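You operate a simulated robot arm through the tools that you are given. There is no shell and no other tool. Be economical: measure what you need, move in short steps, check, and stop when the job is done.

You run a simulated two-armed robot. Do the job below in one go: nothing can be reset, and whatever is moved stays where it is left.

Task
Take the guide roller with the purple cap and put it on the small orange tray. Then press the belt zero key two times. Then take the purple bottle gauge and leave it on the work tag. Then put the mandrel with the purple label on the mouth of the collecting belt. Then take the square bottle that says "56" from the top of the belt bench and leave it on the mouth of the collecting belt. Then fetch the steel cylinder from the top of the store cart and stand it on the counter of the steel rack. Then turn the top tally knob to 12 PCS. Then take the slim bottle on the top of the store bench and put it away on the spares shelf of the tall rack. The order counts. Set down upright: purple bottle gauge, square bottle, steel cylinder, slim bottle.

The check looks at the end state, three seconds after you hand in, the way a careful person would. Anything else that was tipped, shoved, dropped, spilled or broken makes it a failure. Lids that push on must go on centred and level and be pressed home; caps that screw on are set level and turned clockwise until they are tight.

Robot
Two 7-joint arms with two-finger parallel grippers on one trunk, on a base that drives. Base frame: it is fixed to the floor where the robot stands at the start and does not move with it; the origin is under the middle of the robot, x ahead of it, y to its left, z up. Lengths are in mm, angles in rad, forces in N, time in s.
The left shoulder is at the start at [70, 130, 1052], the right one opposite. With the tool pointing down near the work surface each hand reaches from about 220 to 520 mm from the robot's upright axis, wherever it stands, measured 20 degrees to its own side. Places, roughly: belt zero key [3400, -800, 600]; counter of the steel rack [6000, -1200, 900]; guide roller with the purple cap (4x5x15 cm) [500, -100, 900]; mandrel with the purple label [5250, -2000, 1000]; mouth of the collecting belt [3300, 2300, 900]; purple bottle gauge [5000, -500, 1000]; slim bottle [7750, 250, 1000]; small orange tray (17x16x3 cm) [500, 500, 800]; spares shelf of the tall rack [7800, -400, 1400]; square bottle [5000, -2000, 1000]; steel cylinder [7750, -1250, 750]; top tally knob [7500, -400, 1500]; work tag [5000, -3000, 750]. Payload 1.57 kg a hand.
Tool frame (each hand has its own): the origin (TCP) lies between the finger pads and is the grasp point; the fingertips stand 30 mm ahead of it; z points along the fingers, y is the line along which they close. The gripper opens to 80 mm. The fingers are 17 mm wide and 12 mm thick; the gripper's body (40 by 82 mm) begins 80 mm behind the TCP.
Orientation is that of the tool frame in the base frame, as [roll, pitch, yaw] about the fixed x, y, z axes, in that order (R = Rz(yaw) Ry(pitch) Rx(roll)). With the fingers straight down and closing along the base's y, the tool's x points along the base's -x, its y along +y and its z along -z.

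Tools
- The arms move only by the tool step_arm. It takes "left_motion", "right_motion" or both (then of equal length, played together; a hand with none holds still); each is a list of rows, each a list of 7 numbers: the gripper command, from -1 (fully open) to 1 (shut), values between in proportion, then the shift along the tool's x, y, z in mm, then the turn, a rotation vector about the tool's x, y, z in rad. In form: [[gripper, dx, dy, dz, wx, wy, wz], ...]. A call has 1 to 8 rows; each row shifts and turns the commanded pose from where the row before left it, along the tool's axes as they then stand. Rows are played at 5 a second. More than 50 mm and 0.15 rad between two rows, or a gripper value outside its range, and nothing of the call is played. Where a pose cannot be reached the arm comes as near as it can. A force on the tool above 40 N (or 10 N above the force at the start of the call, whichever is more), or a blocked arm, ends the call early, and 0.2 s more pass. The fingers move at their own pace (about 108 mm/s each) and stop on an object; they squeeze with about 34 N. The grip force told is the motor's: it shows also when the fingers shut on nothing. Time passes only in rows, and 0.2 s behind the last, so rows that do not move let the fingers close. It gives the time, the measured TCP pose, the force on the tool (base axes), the opening and the grip force at its end, in the units of the frame above (readings bear some noise), with the torque about the TCP (base axes, N m) and any sound that the robot's microphone picked up.
- Cameras (640 x 400 px; columns grow to the right, rows downward): "scene" is now at [130.5, 32.4, 1273.1]; the picture's right is [0.36, -0.93, 0.00], its down [-0.58, -0.23, -0.78] and it looks along [0.73, 0.28, -0.63] (base axes); focal length 267 px, centre (320, 200). "left" rides on the left gripper at [72, 7, -122] in its tool frame; the picture's right is [-0.09, 1.00, 0.00], its down [-0.84, -0.08, -0.54] and it looks along [-0.54, -0.05, 0.84] (tool axes); focal length 238 px, centre (320, 200). "right" rides on the right gripper at [72, -7, -122] in its tool frame; the picture's right is [0.09, 1.00, 0.00], its down [-0.84, 0.08, -0.54] and it looks along [-0.54, 0.05, 0.84] (tool axes); focal length 238 px, centre (320, 200). There is no depth. A picture from a camera that has moved, and an enlarged one, comes with that camera's place and axes in the base frame and with its lens.
- capture(camera): a new picture of that camera. No time passes.
- move_column(by): slides the trunk up (or, below 0, down) by that many mm; the arms and the scene camera ride with it, the base frame stays. It gives what a move gives, with no picture.
- base_move(legs): drives the robot by 1 to 6 legs, each [ahead, left, turn to the left] in mm, mm and rad, along the robot's own axes; the way and the turn of a leg run together, so that a leg with both is an arc; at most 1500 mm and 3.142 rad a leg. The arms and the cameras ride along, it lands a little off, and it stops where it bumps. It gives what a move gives.
- pan_tilt(pan, tilt): turns the head with the scene camera to pan (to the left, within 1.501 rad either way) and tilt (down, from -0.506 to 1.204), counted from straight ahead of the robot. It gives what a move gives.
- close_up(camera, box): a new picture of the part [left, top, right, bottom] of that camera's present view, enlarged. No time passes.
- sign_off(): hands the job in; it is judged then, once.

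Go step by step. Nothing tells you exact positions but the pictures and the camera data: compare them with the known pose of the tool, close in by small moves and look again before you grip or let go. The budget is 207 turns and 210 pictures, counting those below and the enlarged ones. Unless the task says otherwise, let go and move clear before handing in, and close with one line.

The tools are called after "Call:" as name(argument=value, ...) on one line, values as JSON. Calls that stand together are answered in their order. step_arm: Moves the arms, as the interface text tells. Its arguments: {"type":"object","properties":{"left_motion":{"type":"array"},"right_motion":{"type":"array"}},"required":[]} The other tools are called the same way: move_column (by) slides the trunk up or down; base_move (legs) drives the base; pan_tilt (pan, tilt) turns the head that bears the scene camera; capture (camera) takes a picture; close_up (camera, box) takes an enlarged picture of a part of a camera's view; sign_off () hands the job in.

At the start:

```text
time: 0.0
left_tcp_pos: [280.3, 279.0, 1052.7]
left_tool_rot: [-3.14, 0.0, -3.14]
left_contact_force: [-0.2, -0.4, -0.1]
left_ft_torque: [0.01, 0.05, -0.02]
left_width: 80.1
left_grip_force: 0.0
right_tcp_pos: [226.3, 32.6, 1136.7]
right_tool_rot: [3.14, 0.002, 3.141]
right_contact_force: [0.5, -1.4, 0.4]
right_ft_torque: [0.01, -0.02, -0.01]
right_width: 80.0
right_grip_force: 0.1
trunk travel left (down, up): [-689.0, 251.0]
robot x, y, heading: [-0.9, 0.4, 0.001]
head pan, tilt: [0.37, 0.677]
```

scene: 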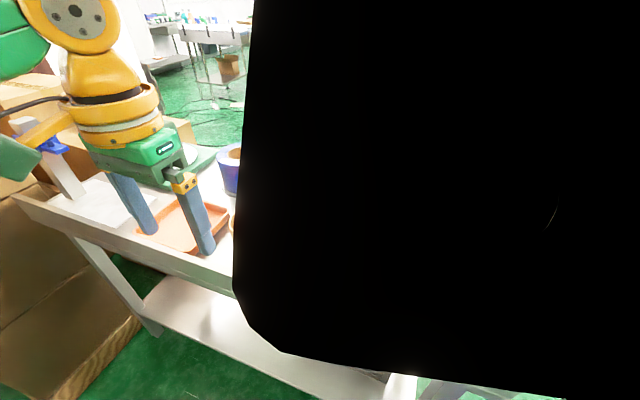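
right: 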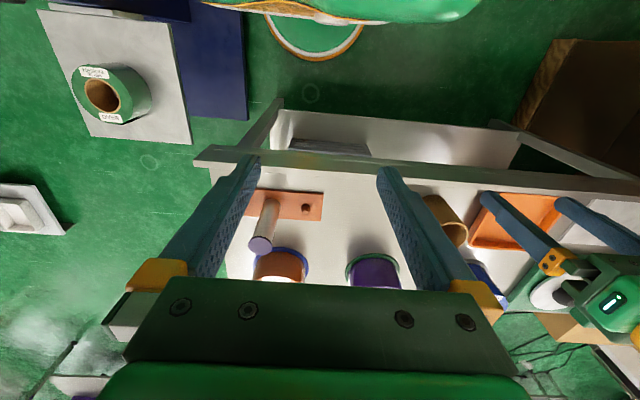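
left: 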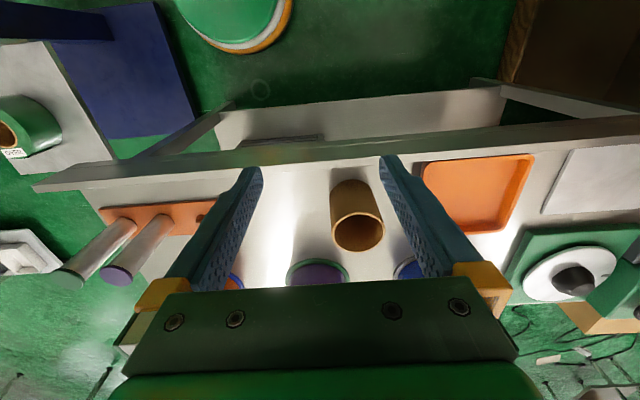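

The right arm blocks the head camera; I see two rollers on an orange stand and the orange tray to the left. I'll move the right hand aside and look.

Call:
step_arm(right_motion=[[-1, 0, -50, 0, 0, 0, 0], [-1, 0, -50, 0, 0, 0, 0], [-1, 0, -50, 0, 0, 0, 0], [-1, 0, -50, 0, 0, 0, 0], [-1, 0, -50, 0, 0, 0, 0], [-1, 0, 0, 0, 0, 0, 0]])

Call:
pan_tilt(pan=0.0, tilt=0.75)

Call:
capture(camera="scene")

Call:
capture(camera="right")

```text
time: 0.3
left_tcp_pos: [282.0, 275.8, 1051.8]
left_tool_rot: [3.139, 0.001, -3.141]
left_contact_force: [-0.3, -0.4, 0.5]
left_ft_torque: [0.02, 0.03, -0.01]
left_width: 79.9
left_grip_force: 0.0
right_tcp_pos: [228.3, 10.2, 1133.9]
right_tool_rot: [3.141, 0.004, 3.122]
right_contact_force: [8.6, 9.5, -5.6]
right_ft_torque: [-1.2, 0.75, -0.74]
right_width: 79.7
right_grip_force: 0.0
trunk travel left (down, up): [-689.0, 251.0]
robot x, y, heading: [0.5, -1.3, 0.0]
head pan, tilt: [0.37, 0.677]
stopped in row 1 (right hand): the force on the tool passed its limit at 82 N (the readings are from after the stop); the commanded pose is now the measured one
```

```text
time: 1.2
left_tcp_pos: [280.5, 279.3, 1052.0]
left_tool_rot: [3.141, 0.001, -3.139]
left_contact_force: [0.3, -0.2, -0.5]
left_ft_torque: [0.04, -0.02, -0.02]
left_width: 79.8
left_grip_force: 0.1
right_tcp_pos: [227.4, 14.3, 1134.8]
right_tool_rot: [-3.141, 0.004, 3.126]
right_contact_force: [-0.3, -0.7, -0.9]
right_ft_torque: [-0.03, -0.01, -0.02]
right_width: 79.9
right_grip_force: 0.0
trunk travel left (down, up): [-689.0, 251.0]
robot x, y, heading: [-2.0, 2.2, -0.001]
head pan, tilt: [0.0, 0.75]
```

```text
206 pictures are left
camera scene: at [133.2, 1.8, 1266.9], right [0.0, -1.0, 0.0], down [-0.68, 0.0, -0.73], along [0.73, 0.0, -0.68], focal length 267 px, centre (320, 200)
```

scene: 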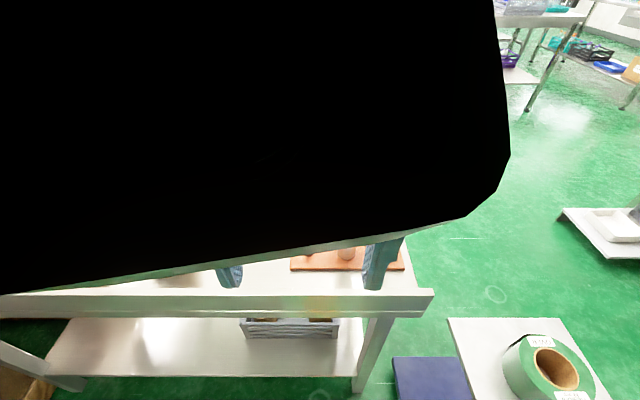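

```text
205 pictures are left
camera right: at [154.4, 6.5, 1255.6], right [-0.08, 1.0, 0.0], down [0.84, 0.06, 0.55], along [0.54, 0.04, -0.84], focal length 238 px, centre (320, 200)
```

right: 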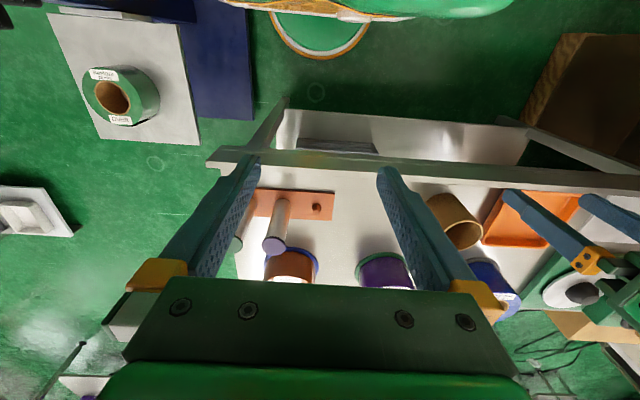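

The right hand bumped something (likely its own body or arm). I'll move it ahead a little and then aside in small steps.

Call:
step_arm(right_motion=[[-1, -15, 0, 0, 0, 0, 0], [-1, -20, 0, 0, 0, 0, 0], [-1, -20, 0, 0, 0, 0, 0], [-1, -20, 0, 0, 0, 0, 0], [-1, -10, -10, 0, 0, 0, 0], [-1, 0, -20, 0, 0, 0, 0], [-1, 0, -25, 0, 0, 0, 0], [-1, 0, -25, 0, 0, 0, 0]])

```text
time: 3.0
left_tcp_pos: [281.3, 277.6, 1052.4]
left_tool_rot: [3.141, 0.001, -3.141]
left_contact_force: [-0.5, -0.2, -0.8]
left_ft_torque: [0.0, -0.02, -0.03]
left_width: 79.9
left_grip_force: 0.0
right_tcp_pos: [310.1, -74.3, 1130.1]
right_tool_rot: [3.14, 0.004, 3.127]
right_contact_force: [0.3, -0.1, 0.7]
right_ft_torque: [0.01, 0.0, 0.0]
right_width: 79.9
right_grip_force: 0.1
right hand out of reach, approached as far as the arm can: row 4
trunk travel left (down, up): [-689.0, 251.0]
robot x, y, heading: [0.9, -2.6, 0.001]
head pan, tilt: [0.0, 0.75]
```

Small steps work. Moving the right hand further to its own side.

Call:
step_arm(right_motion=[[-1, 5, -20, 0, 0, 0, 0], [-1, 0, -35, 0, 0, 0, 0], [-1, 0, -40, 0, 0, 0, 0], [-1, 0, -40, 0, 0, 0, 0], [-1, 0, -40, 0, 0, 0, 0], [-1, 0, -20, 0, 0, 0, 0]])

Call:
capture(camera="scene")

```text
time: 4.4
left_tcp_pos: [280.4, 279.4, 1051.1]
left_tool_rot: [3.141, 0.002, -3.14]
left_contact_force: [0.8, 0.5, 0.3]
left_ft_torque: [-0.04, -0.02, 0.01]
left_width: 80.0
left_grip_force: 0.1
right_tcp_pos: [301.0, -257.1, 1129.9]
right_tool_rot: [-3.141, 0.008, 3.126]
right_contact_force: [0.4, 0.1, -0.4]
right_ft_torque: [-0.01, 0.04, 0.0]
right_width: 80.0
right_grip_force: 0.2
right hand out of reach, approached as far as the arm can: row 6
trunk travel left (down, up): [-689.0, 251.0]
robot x, y, heading: [0.5, 3.0, 0.002]
head pan, tilt: [0.0, 0.75]
```

```text
204 pictures are left
camera scene: at [133.3, 1.3, 1266.9], right [0.0, -1.0, 0.0], down [-0.68, 0.0, -0.73], along [0.73, 0.0, -0.68], focal length 267 px, centre (320, 200)
```

scene: 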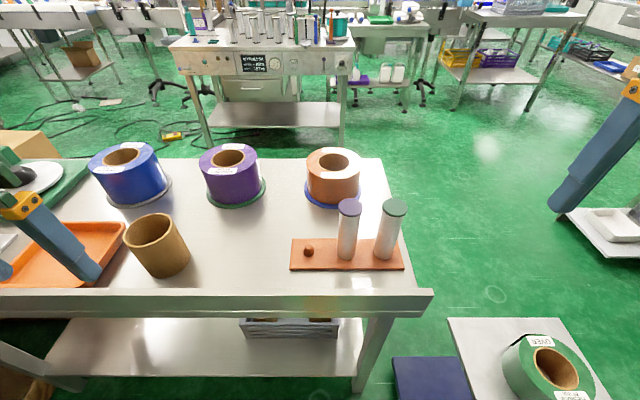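

I see both rollers on an orange plate with pegs; purple one near (468,-52), base z≈790. Checking the left side floor for room to drive, and a detail of the rollers.

Call:
close_up(camera="scene", box=[270, 180, 430, 280])

Call:
pan_tilt(pan=0.9, tilt=0.75)

Call:
capture(camera="scene")

Call:
capture(camera="left")

```text
4.00 times, centred on (350, 230) of scene
camera zoom: at [133.3, 1.3, 1266.9], right [0.0, -1.0, 0.0], down [-0.68, 0.0, -0.73], along [0.73, 0.0, -0.68], focal length 1070 px, centre (200, 80)
```

zoom: 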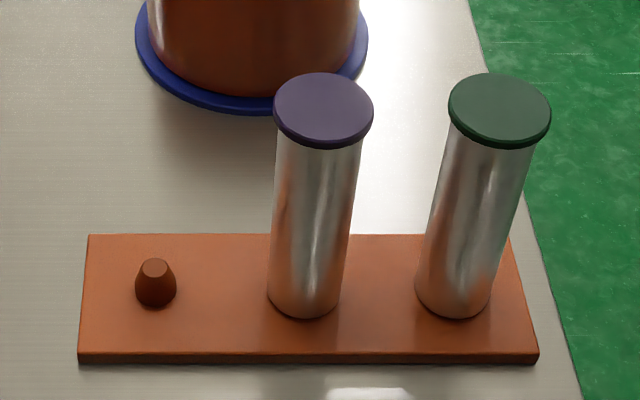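

```text
time: 5.6
left_tcp_pos: [281.2, 279.8, 1051.4]
left_tool_rot: [-3.14, 0.002, -3.14]
left_contact_force: [-0.3, 0.2, -0.2]
left_ft_torque: [-0.02, 0.0, -0.01]
left_width: 80.0
left_grip_force: 0.1
right_tcp_pos: [300.1, -255.5, 1129.4]
right_tool_rot: [3.141, 0.007, 3.125]
right_contact_force: [-0.7, 0.8, 0.8]
right_ft_torque: [0.02, 0.0, 0.0]
right_width: 80.3
right_grip_force: 0.0
trunk travel left (down, up): [-689.0, 251.0]
robot x, y, heading: [-4.1, -0.1, 0.001]
head pan, tilt: [0.901, 0.75]
```

```text
202 pictures are left
camera scene: at [102.0, 66.1, 1266.9], right [0.78, -0.62, 0.0], down [-0.42, -0.53, -0.73], along [0.45, 0.57, -0.68], focal length 267 px, centre (320, 200)
```

scene: 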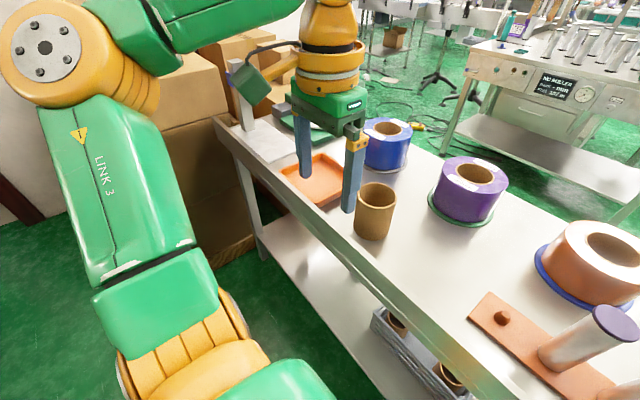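

```text
201 pictures are left
camera left: at [209.1, 286.9, 1174.5], right [0.09, 1.0, 0.0], down [0.84, -0.08, 0.54], along [0.54, -0.05, -0.84], focal length 238 px, centre (320, 200)
```

left: 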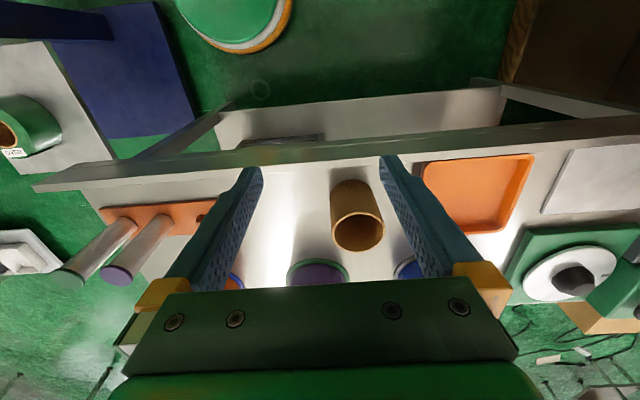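

Table items mapped: the roller near (465,-45), tray near (465,560). I'll bring the left hand above the roller.

Call:
step_arm(left_motion=[[-1, -10, -17, 0, 0, 0, 0], [-1, -19, -35, 0, 0, 0, 0], [-1, -22, -41, 0, 0, 0, 0], [-1, -22, -41, 0, 0, 0, 0], [-1, -22, -41, 0, 0, 0, 0], [-1, -22, -41, 0, 0, 0, 0], [-1, -22, -41, 0, 0, 0, 0], [-1, -10, -18, 0, 0, 0, 0]])

Call:
capture(camera="left")

```text
time: 7.4
left_tcp_pos: [347.6, 132.7, 1020.3]
left_tool_rot: [3.141, 0.003, -3.139]
left_contact_force: [0.2, -0.1, -0.3]
left_ft_torque: [-0.06, -0.01, 0.0]
left_width: 80.0
left_grip_force: 0.0
left hand out of reach, approached as far as the arm can: row 4, 5, 6, 7, 8
right_tcp_pos: [300.0, -255.4, 1129.2]
right_tool_rot: [-3.141, 0.009, 3.125]
right_contact_force: [-0.3, -0.6, -0.1]
right_ft_torque: [0.01, -0.01, 0.0]
right_width: 80.2
right_grip_force: 0.1
trunk travel left (down, up): [-689.0, 251.0]
robot x, y, heading: [0.3, 1.8, -0.002]
head pan, tilt: [0.901, 0.75]
```

```text
200 pictures are left
camera left: at [276.1, 140.9, 1144.0], right [0.09, 1.0, 0.0], down [0.84, -0.08, 0.54], along [0.54, -0.05, -0.84], focal length 238 px, centre (320, 200)
```

left: 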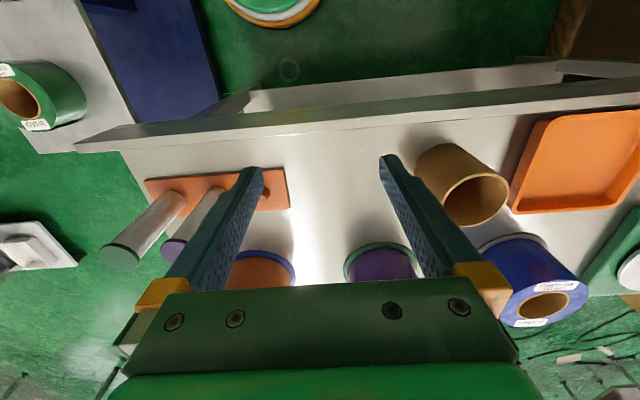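

Too high for reach at this trunk height; raising the trunk by 150 mm so the hand works lower relative to the shoulder.

Call:
move_column(by=150)

Call:
step_arm(left_motion=[[-1, 0, 0, 0, 0, 0, 0]])

```text
time: 9.1
left_tcp_pos: [348.4, 132.6, 1171.8]
left_tool_rot: [3.14, 0.001, 3.142]
left_contact_force: [-0.2, 0.4, -0.1]
left_ft_torque: [-0.02, 0.0, 0.02]
left_width: 80.0
left_grip_force: 0.1
right_tcp_pos: [300.7, -256.6, 1279.5]
right_tool_rot: [3.141, 0.006, 3.125]
right_contact_force: [0.1, -0.2, 0.6]
right_ft_torque: [0.0, 0.0, -0.03]
right_width: 80.0
right_grip_force: 0.0
trunk travel left (down, up): [-839.0, 101.0]
robot x, y, heading: [0.4, -0.6, 0.002]
head pan, tilt: [0.901, 0.75]
```

```text
time: 9.5
left_tcp_pos: [347.5, 133.0, 1171.6]
left_tool_rot: [-3.141, 0.002, -3.14]
left_contact_force: [-0.4, 0.3, -0.1]
left_ft_torque: [0.0, 0.03, 0.0]
left_width: 79.9
left_grip_force: 0.0
right_tcp_pos: [300.7, -256.2, 1279.0]
right_tool_rot: [-3.141, 0.007, 3.126]
right_contact_force: [-1.1, 0.1, -0.2]
right_ft_torque: [0.02, 0.0, 0.02]
right_width: 80.0
right_grip_force: 0.1
trunk travel left (down, up): [-839.0, 101.0]
robot x, y, heading: [1.0, 2.2, 0.0]
head pan, tilt: [0.901, 0.75]
```

Now lower the left hand to z≈1030 and move towards the roller.

Call:
step_arm(left_motion=[[-1, 0, 0, 25, 0, 0, 0], [-1, 0, 0, 40, 0, 0, 0], [-1, 0, 0, 45, 0, 0, 0], [-1, 0, -20, 30, 0, 0, 0], [-1, -10, -40, 0, 0, 0, 0], [-1, -20, -40, 0, 0, 0, 0], [-1, -20, -40, 0, 0, 0, 0], [-1, -20, -30, 0, 0, 0, 0]])

Call:
capture(camera="left")

```text
time: 11.3
left_tcp_pos: [348.1, 106.8, 1041.3]
left_tool_rot: [-3.14, 0.001, -3.141]
left_contact_force: [-0.1, -0.8, -0.2]
left_ft_torque: [0.0, 0.03, 0.02]
left_width: 80.2
left_grip_force: 0.1
left hand out of reach, approached as far as the arm can: row 5, 6, 7, 8
right_tcp_pos: [302.1, -256.3, 1279.9]
right_tool_rot: [3.141, 0.007, 3.126]
right_contact_force: [1.0, 0.2, -0.2]
right_ft_torque: [0.01, -0.03, -0.01]
right_width: 80.0
right_grip_force: 0.0
trunk travel left (down, up): [-839.0, 101.0]
robot x, y, heading: [-3.1, -2.5, 0.003]
head pan, tilt: [0.901, 0.75]
```

```text
199 pictures are left
camera left: at [274.8, 114.1, 1163.0], right [0.09, 1.0, 0.0], down [0.84, -0.08, 0.54], along [0.54, -0.05, -0.84], focal length 238 px, centre (320, 200)
```

left: 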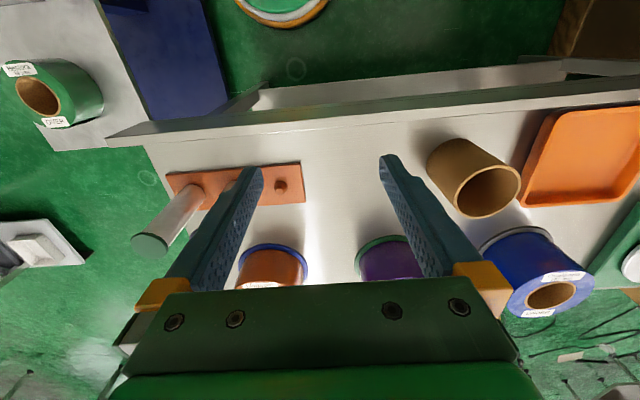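

The left arm can't cross the middle here. I'll check the robot's right-hand floor area to decide between driving right or using the right hand.

Call:
pan_tilt(pan=-0.9, tilt=1.1)

Call:
capture(camera="scene")

Call:
pan_tilt(pan=0.0, tilt=1.1)

Call:
capture(camera="scene")

```text
time: 13.1
left_tcp_pos: [345.6, 104.9, 1040.9]
left_tool_rot: [-3.139, 0.003, -3.139]
left_contact_force: [-0.2, 0.1, -0.3]
left_ft_torque: [0.02, -0.01, -0.01]
left_width: 80.1
left_grip_force: 0.0
right_tcp_pos: [301.3, -256.6, 1279.7]
right_tool_rot: [3.142, 0.007, 3.125]
right_contact_force: [-0.1, -0.7, -0.3]
right_ft_torque: [0.0, -0.02, 0.01]
right_width: 80.0
right_grip_force: 0.1
trunk travel left (down, up): [-839.0, 101.0]
robot x, y, heading: [2.6, -4.0, 0.002]
head pan, tilt: [-0.901, 1.1]
```

```text
198 pictures are left
camera scene: at [89.8, -48.3, 1391.1], right [-0.78, -0.62, 0.0], down [-0.55, 0.7, -0.45], along [0.28, -0.36, -0.89], focal length 267 px, centre (320, 200)
```

scene: 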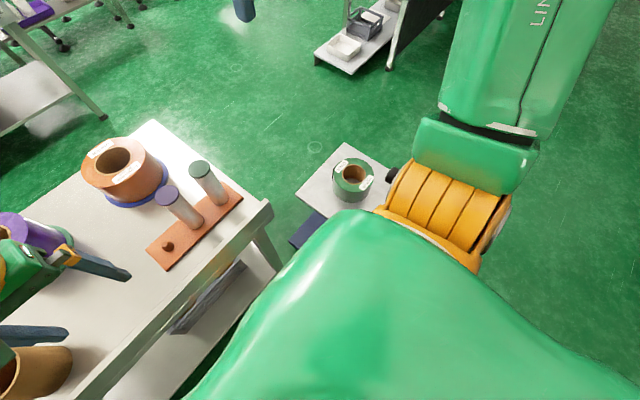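

```text
time: 14.3
left_tcp_pos: [345.7, 106.0, 1041.1]
left_tool_rot: [-3.139, 0.004, -3.14]
left_contact_force: [-0.3, -0.5, 0.3]
left_ft_torque: [-0.02, 0.01, -0.02]
left_width: 80.1
left_grip_force: 0.0
right_tcp_pos: [300.8, -255.1, 1279.7]
right_tool_rot: [-3.141, 0.007, 3.126]
right_contact_force: [0.1, 0.4, 0.9]
right_ft_torque: [-0.02, -0.01, -0.01]
right_width: 80.0
right_grip_force: 0.0
trunk travel left (down, up): [-839.0, 101.0]
robot x, y, heading: [-2.1, 1.3, 0.004]
head pan, tilt: [0.0, 1.1]
```

```text
197 pictures are left
camera scene: at [113.6, 1.1, 1391.1], right [0.0, -1.0, 0.0], down [-0.89, 0.0, -0.45], along [0.45, 0.0, -0.89], focal length 267 px, centre (320, 200)
```

scene: 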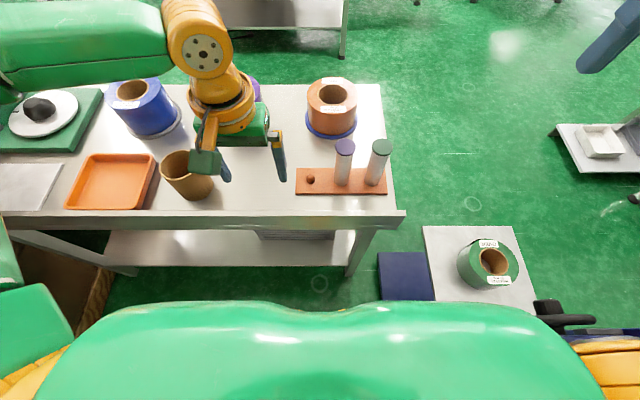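

A low cart stands on the right, so I'll use the right hand. First withdraw the left hand up and back, then shift the base 100 mm left.

Call:
step_arm(left_motion=[[-1, 0, 15, -20, 0, 0, 0], [-1, 5, 30, -35, 0, 0, 0], [-1, 15, 35, -35, 0, 0, 0], [-1, 20, 35, -35, 0, 0, 0], [-1, 20, 35, -25, 0, 0, 0], [-1, 20, 20, -10, 0, 0, 0]])

Call:
base_move(legs=[[0, 100, 0]])

Call:
step_arm(right_motion=[[-1, 0, 0, 25, 0, 0, 0], [-1, 0, 0, 45, 0, 0, 0], [-1, 0, 0, 45, 0, 0, 0], [-1, 0, 0, 45, 0, 0, 0], [-1, -5, 10, 40, 0, 0, 0], [-1, -20, 20, 25, 0, 0, 0], [-1, -30, 20, 10, 0, 0, 0], [-1, -20, 10, 5, 0, 0, 0]])

Call:
capture(camera="right")

```text
refused: row 3 steps farther than a row can; nothing moved
```

```text
time: 15.5
left_tcp_pos: [346.6, 201.5, 1040.3]
left_tool_rot: [3.137, 0.002, -3.141]
left_contact_force: [-0.4, 0.2, -0.8]
left_ft_torque: [0.01, -0.04, -0.01]
left_width: 79.6
left_grip_force: 0.1
right_tcp_pos: [300.5, -161.5, 1278.1]
right_tool_rot: [3.136, 0.006, 3.123]
right_contact_force: [0.6, -0.6, 0.2]
right_ft_torque: [0.03, -0.05, 0.04]
right_width: 80.1
right_grip_force: 0.1
trunk travel left (down, up): [-839.0, 101.0]
robot x, y, heading: [1.5, 96.5, -0.004]
head pan, tilt: [0.0, 1.1]
```

```text
time: 17.3
left_tcp_pos: [346.1, 205.5, 1041.0]
left_tool_rot: [-3.139, 0.001, -3.138]
left_contact_force: [-0.2, 0.6, 1.2]
left_ft_torque: [0.02, -0.03, -0.03]
left_width: 80.1
left_grip_force: 0.1
right_tcp_pos: [380.4, -96.9, 1039.0]
right_tool_rot: [-3.14, 0.007, 3.122]
right_contact_force: [-0.1, 1.8, 0.4]
right_ft_torque: [0.01, -0.01, 0.01]
right_width: 80.2
right_grip_force: 0.0
trunk travel left (down, up): [-839.0, 101.0]
robot x, y, heading: [-2.6, 105.2, -0.008]
head pan, tilt: [0.0, 1.1]
```

```text
196 pictures are left
camera right: at [305.9, -103.3, 1160.1], right [-0.07, 1.0, 0.0], down [0.83, 0.06, 0.55], along [0.55, 0.04, -0.84], focal length 238 px, centre (320, 200)
```

right: 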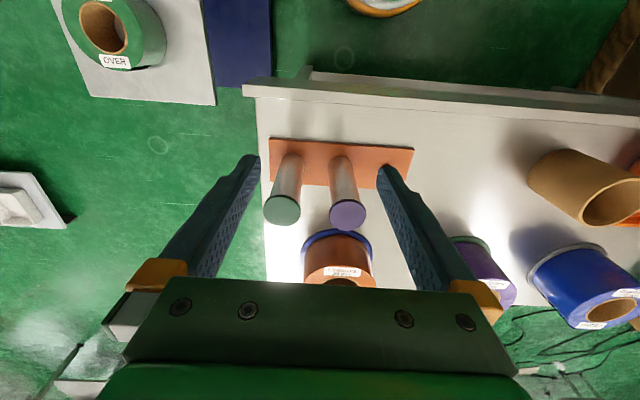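

The purple-capped roller is at about (469,-58). Moving the right hand over it, then checking before descending.

Call:
step_arm(right_motion=[[-0.7, -20, 10, 0, 0, 0, 0], [-0.7, -35, 16, 0, 0, 0, 0], [-0.7, -25, 10, 0, 0, 0, 0], [-0.7, -8, 5, 20, 0, 0, 0], [-0.7, 0, 0, 15, 0, 0, 0]])

Call:
capture(camera="right")

Call:
capture(camera="scene")

```text
time: 18.5
left_tcp_pos: [347.5, 204.4, 1039.9]
left_tool_rot: [-3.141, 0.002, 3.142]
left_contact_force: [1.2, 0.3, -0.5]
left_ft_torque: [-0.01, -0.03, 0.01]
left_width: 79.7
left_grip_force: 0.1
right_tcp_pos: [468.5, -56.8, 1005.9]
right_tool_rot: [-3.141, 0.007, 3.123]
right_contact_force: [0.5, -0.1, -0.4]
right_ft_torque: [-0.03, 0.0, -0.02]
right_width: 67.8
right_grip_force: 0.1
trunk travel left (down, up): [-839.0, 101.0]
robot x, y, heading: [0.3, 100.3, 0.0]
head pan, tilt: [0.0, 1.1]
```

```text
195 pictures are left
camera right: at [394.3, -64.2, 1126.2], right [-0.08, 1.0, 0.0], down [0.83, 0.06, 0.55], along [0.55, 0.04, -0.84], focal length 238 px, centre (320, 200)
```

right: 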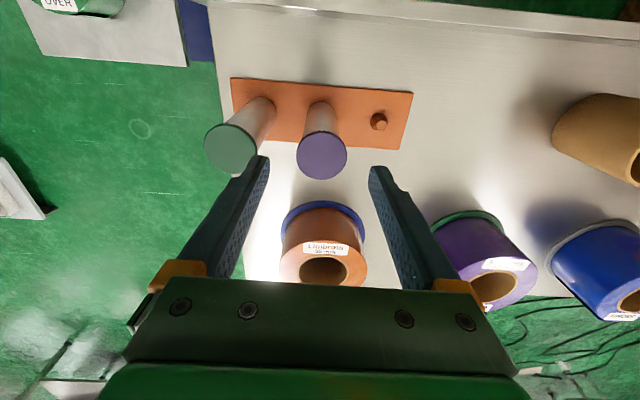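

```text
194 pictures are left
camera scene: at [114.2, 101.0, 1391.1], right [0.0, -1.0, 0.0], down [-0.89, 0.0, -0.45], along [0.45, 0.0, -0.89], focal length 267 px, centre (320, 200)
```

scene: 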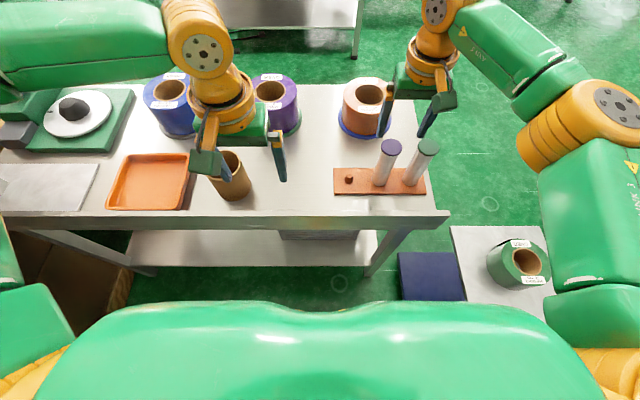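

Aligned within a few mm. Descending around the roller and gripping.

Call:
step_arm(right_motion=[[-0.55, -3, 0, 10, 0, 0, 0], [-0.55, 0, 0, 30, 0, 0, 0], [-0.55, 0, 0, 35, 0, 0, 0], [-0.55, 0, 0, 30, 0, 0, 0], [-0.55, 0, 0, 15, 0, 0, 0], [-0.55, 0, 0, 0, 0, 0, 0]])

Call:
capture(camera="right")

```text
time: 19.9
left_tcp_pos: [346.8, 205.7, 1041.0]
left_tool_rot: [-3.14, 0.002, -3.139]
left_contact_force: [0.0, 0.6, -0.7]
left_ft_torque: [0.01, -0.03, 0.03]
left_width: 79.8
left_grip_force: 0.1
right_tcp_pos: [471.3, -57.7, 885.5]
right_tool_rot: [-3.14, 0.006, 3.123]
right_contact_force: [0.5, -0.5, 0.5]
right_ft_torque: [0.0, -0.01, -0.01]
right_width: 61.9
right_grip_force: 0.1
trunk travel left (down, up): [-839.0, 101.0]
robot x, y, heading: [1.3, 101.4, -0.001]
head pan, tilt: [0.0, 1.1]
```

```text
193 pictures are left
camera right: at [398.5, -63.9, 1006.7], right [-0.08, 1.0, 0.0], down [0.83, 0.06, 0.55], along [0.55, 0.04, -0.84], focal length 238 px, centre (320, 200)
```

right: 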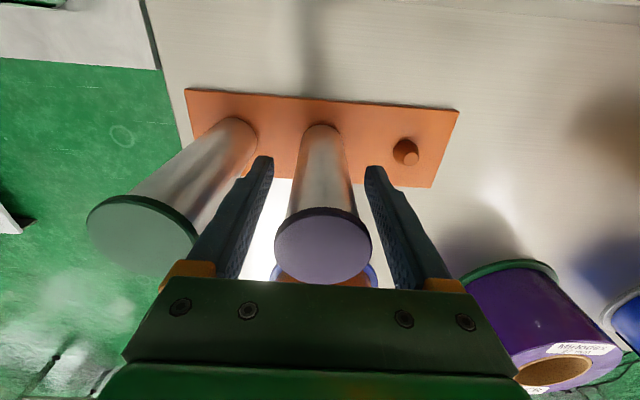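

Call:
step_arm(right_motion=[[0, 0, 0, 0, 0, 0, 0], [1, 0, 0, 0, 0, 0, 0], [1, 0, 0, 0, 0, 0, 0], [1, 0, 0, 0, 0, 0, 0], [1, 0, 0, -10, 0, 0, 0], [1, 0, 0, -20, 0, 0, 0], [1, 0, 0, -30, 0, 0, 0], [1, 0, 0, -10, 0, 0, 0]])

Call:
capture(camera="scene")

```text
time: 21.7
left_tcp_pos: [346.1, 206.1, 1039.9]
left_tool_rot: [-3.14, 0.001, -3.139]
left_contact_force: [-0.8, -0.1, 0.1]
left_ft_torque: [0.0, 0.0, 0.01]
left_width: 79.8
left_grip_force: 0.0
right_tcp_pos: [470.6, -58.0, 955.8]
right_tool_rot: [-3.14, 0.008, 3.122]
right_contact_force: [0.7, -0.2, -1.6]
right_ft_torque: [0.0, 0.01, -0.04]
right_width: 38.7
right_grip_force: 34.1
trunk travel left (down, up): [-839.0, 101.0]
robot x, y, heading: [0.8, 100.9, -0.001]
head pan, tilt: [0.0, 1.1]
```

```text
192 pictures are left
camera scene: at [114.2, 101.0, 1391.1], right [0.0, -1.0, 0.0], down [-0.89, 0.0, -0.45], along [0.45, 0.0, -0.89], focal length 267 px, centre (320, 200)
```

scene: 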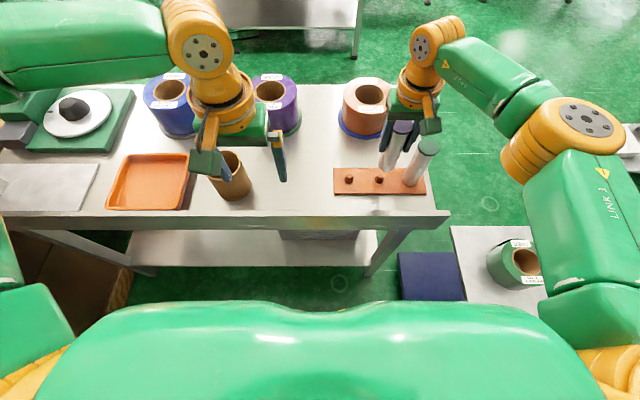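

The roller is off its peg and held. Raise both hands, then drive left with a turn so the right hand faces the tray.

Call:
step_arm(left_motion=[[-1, 0, 5, -15, 0, 0, 0], [-1, 10, 5, -30, 0, 0, 0], [-1, 15, 5, -30, 0, 0, 0], [-1, 15, 5, -30, 0, 0, 0], [-1, 15, 5, -15, 0, 0, 0]], right_motion=[[1, 0, 0, -15, 0, 0, 0], [1, 5, 0, -20, 0, 0, 0], [1, 10, 0, -25, 0, 0, 0], [1, 10, 0, -20, 0, 0, 0], [1, 5, 0, -5, 0, 0, 0]])

Call:
base_move(legs=[[-15, 380, 0], [0, 0, 0.44]])

Call:
capture(camera="scene")

Call:
capture(camera="right")

```text
time: 22.9
left_tcp_pos: [291.2, 231.7, 1159.7]
left_tool_rot: [-3.139, 0.001, -3.141]
left_contact_force: [-0.1, -0.3, -0.1]
left_ft_torque: [0.0, -0.02, 0.01]
left_width: 79.9
left_grip_force: 0.1
right_tcp_pos: [440.3, -57.7, 1041.6]
right_tool_rot: [-3.14, 0.01, 3.124]
right_contact_force: [0.6, 0.9, -1.2]
right_ft_torque: [0.0, 0.01, -0.03]
right_width: 39.2
right_grip_force: 34.5
trunk travel left (down, up): [-839.0, 101.0]
robot x, y, heading: [3.6, 99.4, -0.004]
head pan, tilt: [0.0, 1.1]
```

```text
time: 26.6
left_tcp_pos: [193.4, 724.2, 1160.3]
left_tool_rot: [3.141, 0.001, -2.697]
left_contact_force: [1.1, 0.1, -0.5]
left_ft_torque: [0.01, -0.01, -0.01]
left_width: 80.1
left_grip_force: 0.0
right_tcp_pos: [450.8, 526.9, 1039.9]
right_tool_rot: [3.139, 0.007, -2.718]
right_contact_force: [0.4, -0.5, -1.6]
right_ft_torque: [0.0, -0.03, -0.01]
right_width: 38.9
right_grip_force: 34.1
trunk travel left (down, up): [-839.0, 101.0]
robot x, y, heading: [-14.8, 480.1, 0.441]
head pan, tilt: [0.0, 1.1]
```

```text
191 pictures are left
camera scene: at [88.7, 529.5, 1391.1], right [0.43, -0.9, 0.0], down [-0.81, -0.38, -0.45], along [0.41, 0.19, -0.89], focal length 267 px, centre (320, 200)
```

scene: 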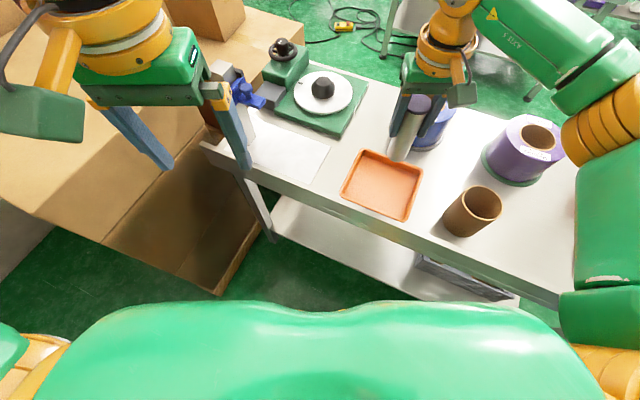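

```text
190 pictures are left
camera right: at [386.5, 489.0, 1160.9], right [-0.49, 0.87, 0.0], down [0.73, 0.41, 0.55], along [0.48, 0.27, -0.84], focal length 238 px, centre (320, 200)
```

right: 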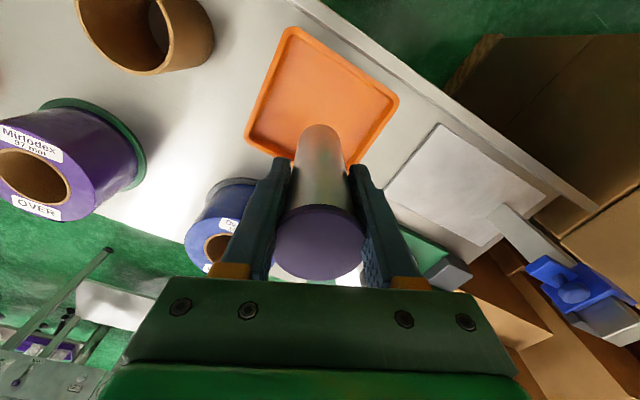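

Roller is nearly over the tray (centre ≈ (469,535)). Moving forward 20 mm and lowering.

Call:
step_arm(right_motion=[[1, -10, 0, 15, 0, 0, 0], [1, -10, 0, 35, 0, 0, 0], [1, 0, 0, 40, 0, 0, 0], [1, 0, 0, 30, 0, 0, 0], [1, 0, 0, 12, 0, 0, 0], [1, 0, 0, 3, 0, 0, 0]])

Call:
capture(camera="scene")

Call:
capture(camera="right")

```text
time: 28.0
left_tcp_pos: [193.1, 724.2, 1160.6]
left_tool_rot: [-3.139, 0.002, -2.698]
left_contact_force: [-0.7, 0.8, -0.1]
left_ft_torque: [0.0, 0.01, -0.01]
left_width: 79.8
left_grip_force: 0.1
right_tcp_pos: [469.1, 534.3, 904.4]
right_tool_rot: [-3.142, 0.006, -2.719]
right_contact_force: [-0.7, -0.5, -1.7]
right_ft_torque: [0.01, 0.03, 0.02]
right_width: 39.3
right_grip_force: 33.9
trunk travel left (down, up): [-839.0, 101.0]
robot x, y, heading: [-15.3, 481.1, 0.441]
head pan, tilt: [0.0, 1.1]
```

```text
189 pictures are left
camera scene: at [88.2, 530.5, 1391.1], right [0.43, -0.9, 0.0], down [-0.81, -0.38, -0.45], along [0.41, 0.19, -0.89], focal length 267 px, centre (320, 200)
```

scene: 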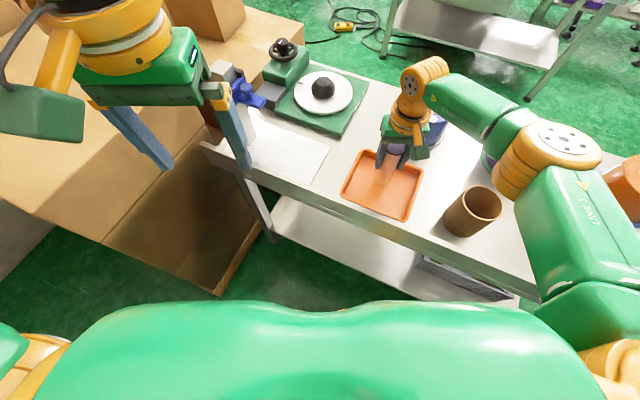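

```text
188 pictures are left
camera right: at [405.3, 498.5, 1025.5], right [-0.49, 0.87, 0.0], down [0.73, 0.41, 0.55], along [0.48, 0.27, -0.84], focal length 238 px, centre (320, 200)
```

right: 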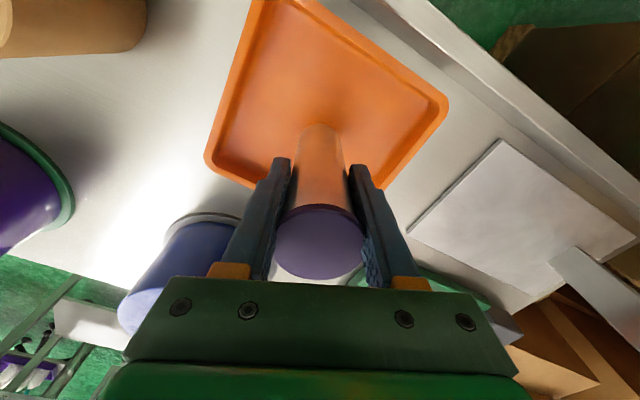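

Well centred over the tray. Lowering gently to contact.

Call:
step_arm(right_motion=[[1, 0, 0, 6, 0, 0, 0], [1, 0, 0, 6, 0, 0, 0], [1, 0, 0, 4, 0, 0, 0], [1, 0, 0, 0, 0, 0, 0]])

```text
time: 29.0
left_tcp_pos: [192.4, 723.8, 1160.1]
left_tool_rot: [-3.14, 0.001, -2.698]
left_contact_force: [0.4, 0.0, 0.9]
left_ft_torque: [0.03, 0.02, 0.03]
left_width: 79.9
left_grip_force: 0.1
right_tcp_pos: [469.6, 535.3, 889.7]
right_tool_rot: [3.141, 0.008, -2.718]
right_contact_force: [-0.4, 0.2, -1.5]
right_ft_torque: [-0.01, 0.0, 0.01]
right_width: 39.1
right_grip_force: 33.8
trunk travel left (down, up): [-839.0, 101.0]
robot x, y, heading: [-14.8, 478.8, 0.438]
head pan, tilt: [0.0, 1.1]
```

Call:
step_arm(right_motion=[[1, 0, 0, 3, 0, 0, 0], [1, 0, 0, 3, 0, 0, 0], [1, 0, 0, 0, 0, 0, 0]])

Call:
close_up(camera="right", box=[200, 60, 440, 210])

```text
time: 29.8
left_tcp_pos: [192.1, 723.9, 1160.5]
left_tool_rot: [-3.141, 0.003, -2.698]
left_contact_force: [0.0, -1.2, 0.0]
left_ft_torque: [0.02, 0.02, -0.02]
left_width: 80.3
left_grip_force: 0.0
right_tcp_pos: [469.0, 534.9, 885.5]
right_tool_rot: [-3.141, 0.009, -2.717]
right_contact_force: [1.7, -1.1, 3.3]
right_ft_torque: [-0.08, -0.1, 0.0]
right_width: 39.3
right_grip_force: 33.8
trunk travel left (down, up): [-839.0, 101.0]
robot x, y, heading: [-15.7, 481.6, 0.442]
head pan, tilt: [0.0, 1.1]
```

```text
2.67 times, centred on (320, 135) of right
camera zoom: at [404.6, 498.0, 1004.8], right [-0.49, 0.87, 0.0], down [0.73, 0.41, 0.55], along [0.48, 0.27, -0.84], focal length 636 px, centre (320, 373)
```

zoom: 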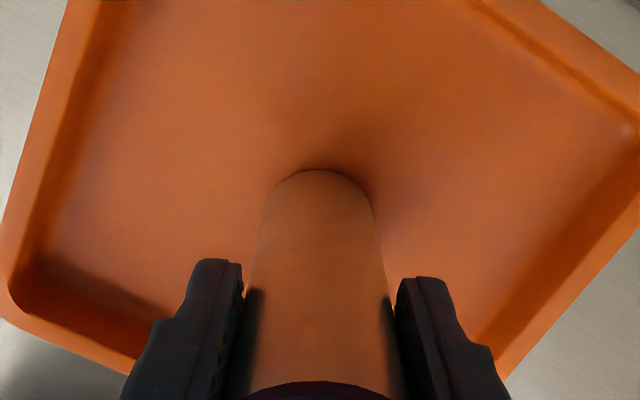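

The roller rests on the tray floor. Opening and lifting clear.

Call:
step_arm(right_motion=[[0.1, 0, 0, 0, 0, 0, 0], [-0.4, 0, 0, 0, 0, 0, 0], [-0.5, 0, 0, 0, 0, 0, 0], [-0.5, 0, 0, -15, 0, 0, 0], [-0.5, 0, 0, -35, 0, 0, 0], [-0.5, 0, 0, -45, 0, 0, 0], [-0.5, 0, 0, -45, 0, 0, 0], [-0.5, 0, 0, -30, 0, 0, 0]])

Call:
capture(camera="right")

```text
time: 31.6
left_tcp_pos: [192.3, 723.6, 1159.9]
left_tool_rot: [-3.141, 0.002, -2.698]
left_contact_force: [-0.1, 0.0, 0.2]
left_ft_torque: [0.0, 0.0, -0.02]
left_width: 79.8
left_grip_force: 0.1
right_tcp_pos: [466.3, 534.9, 1055.3]
right_tool_rot: [-3.141, 0.007, -2.715]
right_contact_force: [0.0, -0.1, 0.9]
right_ft_torque: [-0.01, 0.05, -0.01]
right_width: 60.0
right_grip_force: 0.0
trunk travel left (down, up): [-839.0, 101.0]
robot x, y, heading: [-17.6, 482.2, 0.441]
head pan, tilt: [0.0, 1.1]
```

```text
186 pictures are left
camera right: at [402.6, 497.9, 1175.4], right [-0.49, 0.87, 0.0], down [0.73, 0.41, 0.55], along [0.48, 0.27, -0.84], focal length 238 px, centre (320, 200)
```

right: 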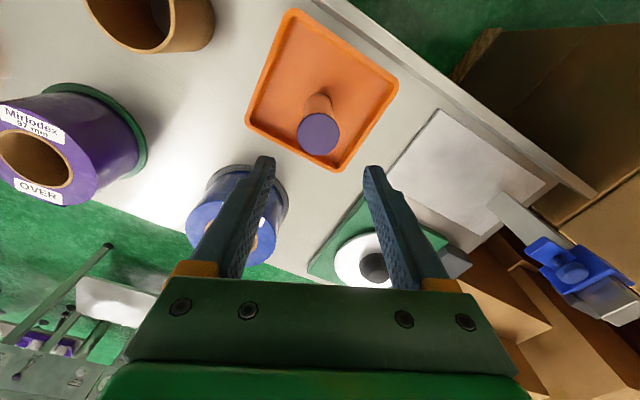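

Roller is standing in the tray. Next: fold the hands in, square up, back off a little and survey the room.

Call:
step_arm(right_motion=[[-0.5, 15, -5, -15, 0, 0, 0], [-0.5, 30, -15, -25, 0, 0, 0], [-0.5, 40, -20, -15, 0, 0, 0], [-0.5, 40, -20, 0, 0, 0, 0], [-0.5, 40, -15, 0, 0, 0, 0], [-0.5, 20, -5, 0, 0, 0, 0]])

Call:
base_move(legs=[[0, 0, -0.44], [-150, -350, 0]])

Call:
pan_tilt(pan=-0.4, tilt=0.35)

Call:
capture(camera="scene")

Call:
pan_tilt(pan=-1.4, tilt=0.6)

Call:
capture(camera="scene")

```text
time: 33.0
left_tcp_pos: [191.7, 724.4, 1160.9]
left_tool_rot: [-3.14, 0.005, -2.699]
left_contact_force: [-0.2, 0.2, 0.5]
left_ft_torque: [-0.01, 0.0, 0.0]
left_width: 80.0
left_grip_force: 0.0
right_tcp_pos: [331.9, 384.4, 1107.7]
right_tool_rot: [-3.141, 0.01, -2.717]
right_contact_force: [-0.3, -0.4, -1.6]
right_ft_torque: [0.0, -0.03, -0.02]
right_width: 60.1
right_grip_force: 0.0
trunk travel left (down, up): [-839.0, 101.0]
robot x, y, heading: [-14.5, 483.6, 0.439]
head pan, tilt: [0.0, 1.1]
```

```text
time: 36.7
left_tcp_pos: [127.9, 266.0, 1159.3]
left_tool_rot: [-3.138, 0.002, -3.138]
left_contact_force: [0.1, -0.1, 0.4]
left_ft_torque: [-0.02, 0.03, 0.02]
left_width: 80.1
left_grip_force: 0.0
right_tcp_pos: [109.6, -100.8, 1109.4]
right_tool_rot: [-3.14, 0.007, 3.124]
right_contact_force: [0.3, -0.7, -0.4]
right_ft_torque: [-0.05, -0.01, 0.0]
right_width: 60.1
right_grip_force: 0.0
trunk travel left (down, up): [-839.0, 101.0]
robot x, y, heading: [-163.4, 130.5, 0.003]
head pan, tilt: [0.0, 1.1]
```

```text
time: 37.8
left_tcp_pos: [125.8, 263.7, 1159.9]
left_tool_rot: [-3.14, 0.001, -3.141]
left_contact_force: [0.2, 0.9, -0.7]
left_ft_torque: [0.03, 0.01, 0.02]
left_width: 79.9
left_grip_force: 0.0
right_tcp_pos: [108.3, -101.8, 1109.2]
right_tool_rot: [3.14, 0.008, 3.129]
right_contact_force: [0.1, 0.4, 0.1]
right_ft_torque: [0.0, 0.01, 0.04]
right_width: 60.0
right_grip_force: 0.1
trunk travel left (down, up): [-839.0, 101.0]
robot x, y, heading: [-164.0, 131.5, 0.003]
head pan, tilt: [-0.4, 0.351]
```

```text
185 pictures are left
camera scene: at [-28.8, 97.8, 1452.4], right [-0.39, -0.92, 0.0], down [-0.32, 0.13, -0.94], along [0.87, -0.36, -0.34], focal length 267 px, centre (320, 200)
```

scene: 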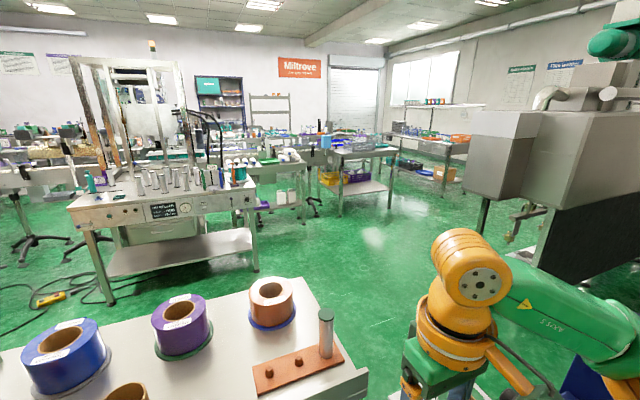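

```text
time: 39.0
left_tcp_pos: [125.4, 264.0, 1159.8]
left_tool_rot: [-3.14, 0.002, -3.14]
left_contact_force: [0.2, 1.2, -0.4]
left_ft_torque: [0.01, -0.01, -0.01]
left_width: 79.8
left_grip_force: 0.0
right_tcp_pos: [108.4, -102.7, 1107.8]
right_tool_rot: [-3.141, 0.008, 3.126]
right_contact_force: [-0.4, 0.4, 1.4]
right_ft_torque: [0.03, -0.03, 0.02]
right_width: 60.0
right_grip_force: 0.0
trunk travel left (down, up): [-839.0, 101.0]
robot x, y, heading: [-162.8, 135.0, -0.002]
head pan, tilt: [-1.4, 0.6]
```

```text
184 pictures are left
camera scene: at [-99.4, 46.7, 1429.8], right [-0.99, -0.17, 0.0], down [-0.1, 0.56, -0.83], along [0.14, -0.81, -0.56], focal length 267 px, centre (320, 200)
```

scene: 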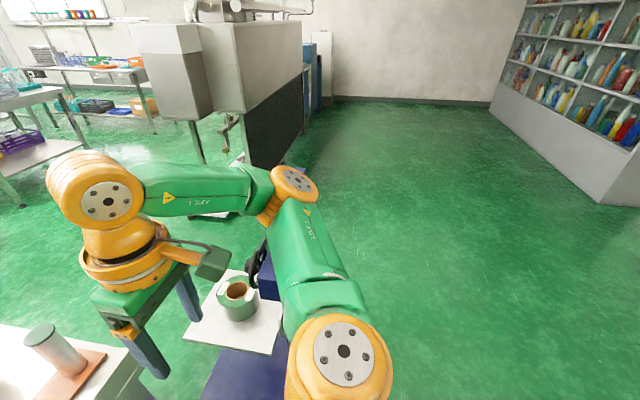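

The way past the table's right end is blocked by a low cart, so I'll back up, go around behind the cart, and look from there.

Call:
base_move(legs=[[-250, 0, 0], [0, -1400, 0]])

Call:
pan_tilt(pan=0.2, tilt=0.6)

Call:
capture(camera="scene")

```text
time: 47.5
left_tcp_pos: [-122.5, -1142.5, 1159.2]
left_tool_rot: [-3.139, 0.0, -3.142]
left_contact_force: [-0.2, 0.0, 0.4]
left_ft_torque: [0.0, 0.01, -0.01]
left_width: 80.2
left_grip_force: 0.1
right_tcp_pos: [-141.0, -1509.3, 1107.2]
right_tool_rot: [3.141, 0.007, 3.124]
right_contact_force: [-0.5, 0.8, 0.0]
right_ft_torque: [-0.01, 0.0, -0.02]
right_width: 60.0
right_grip_force: 0.0
trunk travel left (down, up): [-839.0, 101.0]
robot x, y, heading: [-415.7, -1272.1, -0.004]
head pan, tilt: [-1.4, 0.6]
```

```text
time: 49.1
left_tcp_pos: [-123.6, -1143.3, 1159.7]
left_tool_rot: [-3.141, 0.002, -3.141]
left_contact_force: [0.3, -0.4, 0.6]
left_ft_torque: [-0.01, 0.01, 0.01]
left_width: 80.0
left_grip_force: 0.0
right_tcp_pos: [-142.8, -1507.5, 1108.0]
right_tool_rot: [-3.141, 0.007, 3.124]
right_contact_force: [0.2, 0.1, -0.1]
right_ft_torque: [-0.01, -0.05, -0.01]
right_width: 59.9
right_grip_force: 0.1
trunk travel left (down, up): [-839.0, 101.0]
robot x, y, heading: [-415.2, -1275.2, 0.002]
head pan, tilt: [0.201, 0.6]
```

```text
183 pictures are left
camera scene: at [-277.5, -1255.0, 1429.7], right [0.2, -0.98, 0.0], down [-0.55, -0.11, -0.83], along [0.81, 0.16, -0.57], focal length 267 px, centre (320, 200)
```

scene: 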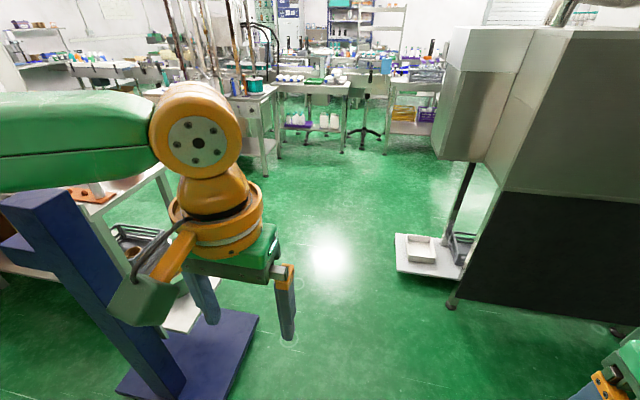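

A gap of about 800 mm lies between the blue post stand and the big machine. Driving through the middle of it, then looking ahead.

Call:
base_move(legs=[[0, 140, 0], [750, 0, 0], [650, 110, 0]])

Call:
pan_tilt(pan=0.1, tilt=0.4)

Call:
capture(camera="scene")

```text
time: 57.4
left_tcp_pos: [1277.9, -887.1, 1161.0]
left_tool_rot: [-3.139, 0.004, -3.134]
left_contact_force: [0.0, -0.3, 0.1]
left_ft_torque: [-0.01, 0.0, 0.01]
left_width: 79.9
left_grip_force: 0.0
right_tcp_pos: [1262.7, -1252.5, 1108.1]
right_tool_rot: [3.14, 0.008, 3.131]
right_contact_force: [-0.7, -0.2, -0.7]
right_ft_torque: [-0.02, -0.01, -0.02]
right_width: 60.1
right_grip_force: 0.0
trunk travel left (down, up): [-839.0, 101.0]
robot x, y, heading: [988.5, -1015.5, 0.004]
head pan, tilt: [0.201, 0.6]
```

```text
time: 58.1
left_tcp_pos: [1278.6, -887.5, 1160.7]
left_tool_rot: [-3.14, 0.001, -3.135]
left_contact_force: [0.3, 0.6, -0.2]
left_ft_torque: [-0.02, 0.03, -0.03]
left_width: 80.3
left_grip_force: 0.1
right_tcp_pos: [1264.0, -1253.3, 1108.3]
right_tool_rot: [3.141, 0.007, 3.131]
right_contact_force: [0.0, 0.3, -0.3]
right_ft_torque: [0.01, -0.03, -0.06]
right_width: 60.0
right_grip_force: 0.1
trunk travel left (down, up): [-839.0, 101.0]
robot x, y, heading: [988.5, -1019.7, -0.002]
head pan, tilt: [0.099, 0.4]
```

```text
182 pictures are left
camera scene: at [1131.5, -1009.6, 1447.9], right [0.11, -0.99, 0.0], down [-0.39, -0.04, -0.92], along [0.92, 0.1, -0.39], focal length 267 px, centre (320, 200)
```

scene: 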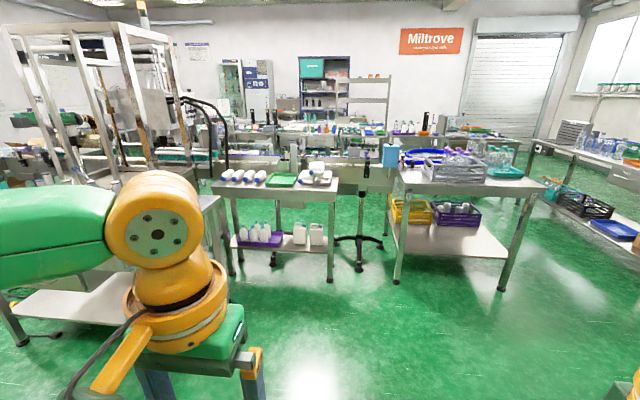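

Call:
close_up(camera="scene", box=[200, 100, 440, 250])

Call:
close_up(camera="scene", box=[400, 80, 640, 230])

```text
2.67 times, centred on (320, 175) of scene
camera zoom: at [1131.5, -1009.6, 1447.9], right [0.11, -0.99, 0.0], down [-0.39, -0.04, -0.92], along [0.92, 0.1, -0.39], focal length 713 px, centre (320, 267)
```

zoom: 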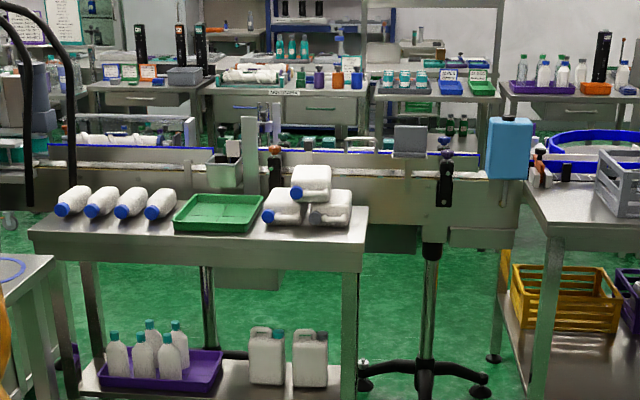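

```text
2.67 times, centred on (520, 155) of scene
camera zoom: at [1131.5, -1009.6, 1447.9], right [0.11, -0.99, 0.0], down [-0.39, -0.04, -0.92], along [0.92, 0.1, -0.39], focal length 713 px, centre (-213, 320)
```

zoom: 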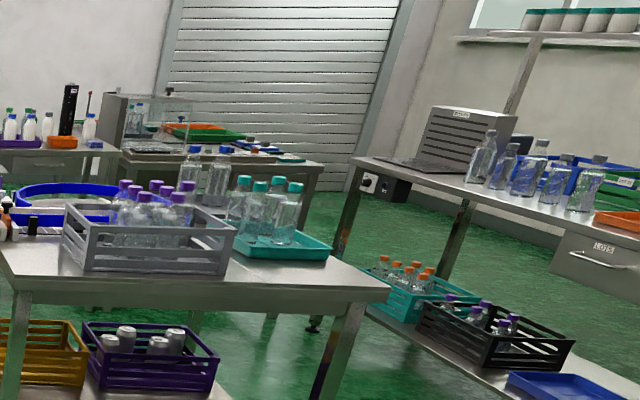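

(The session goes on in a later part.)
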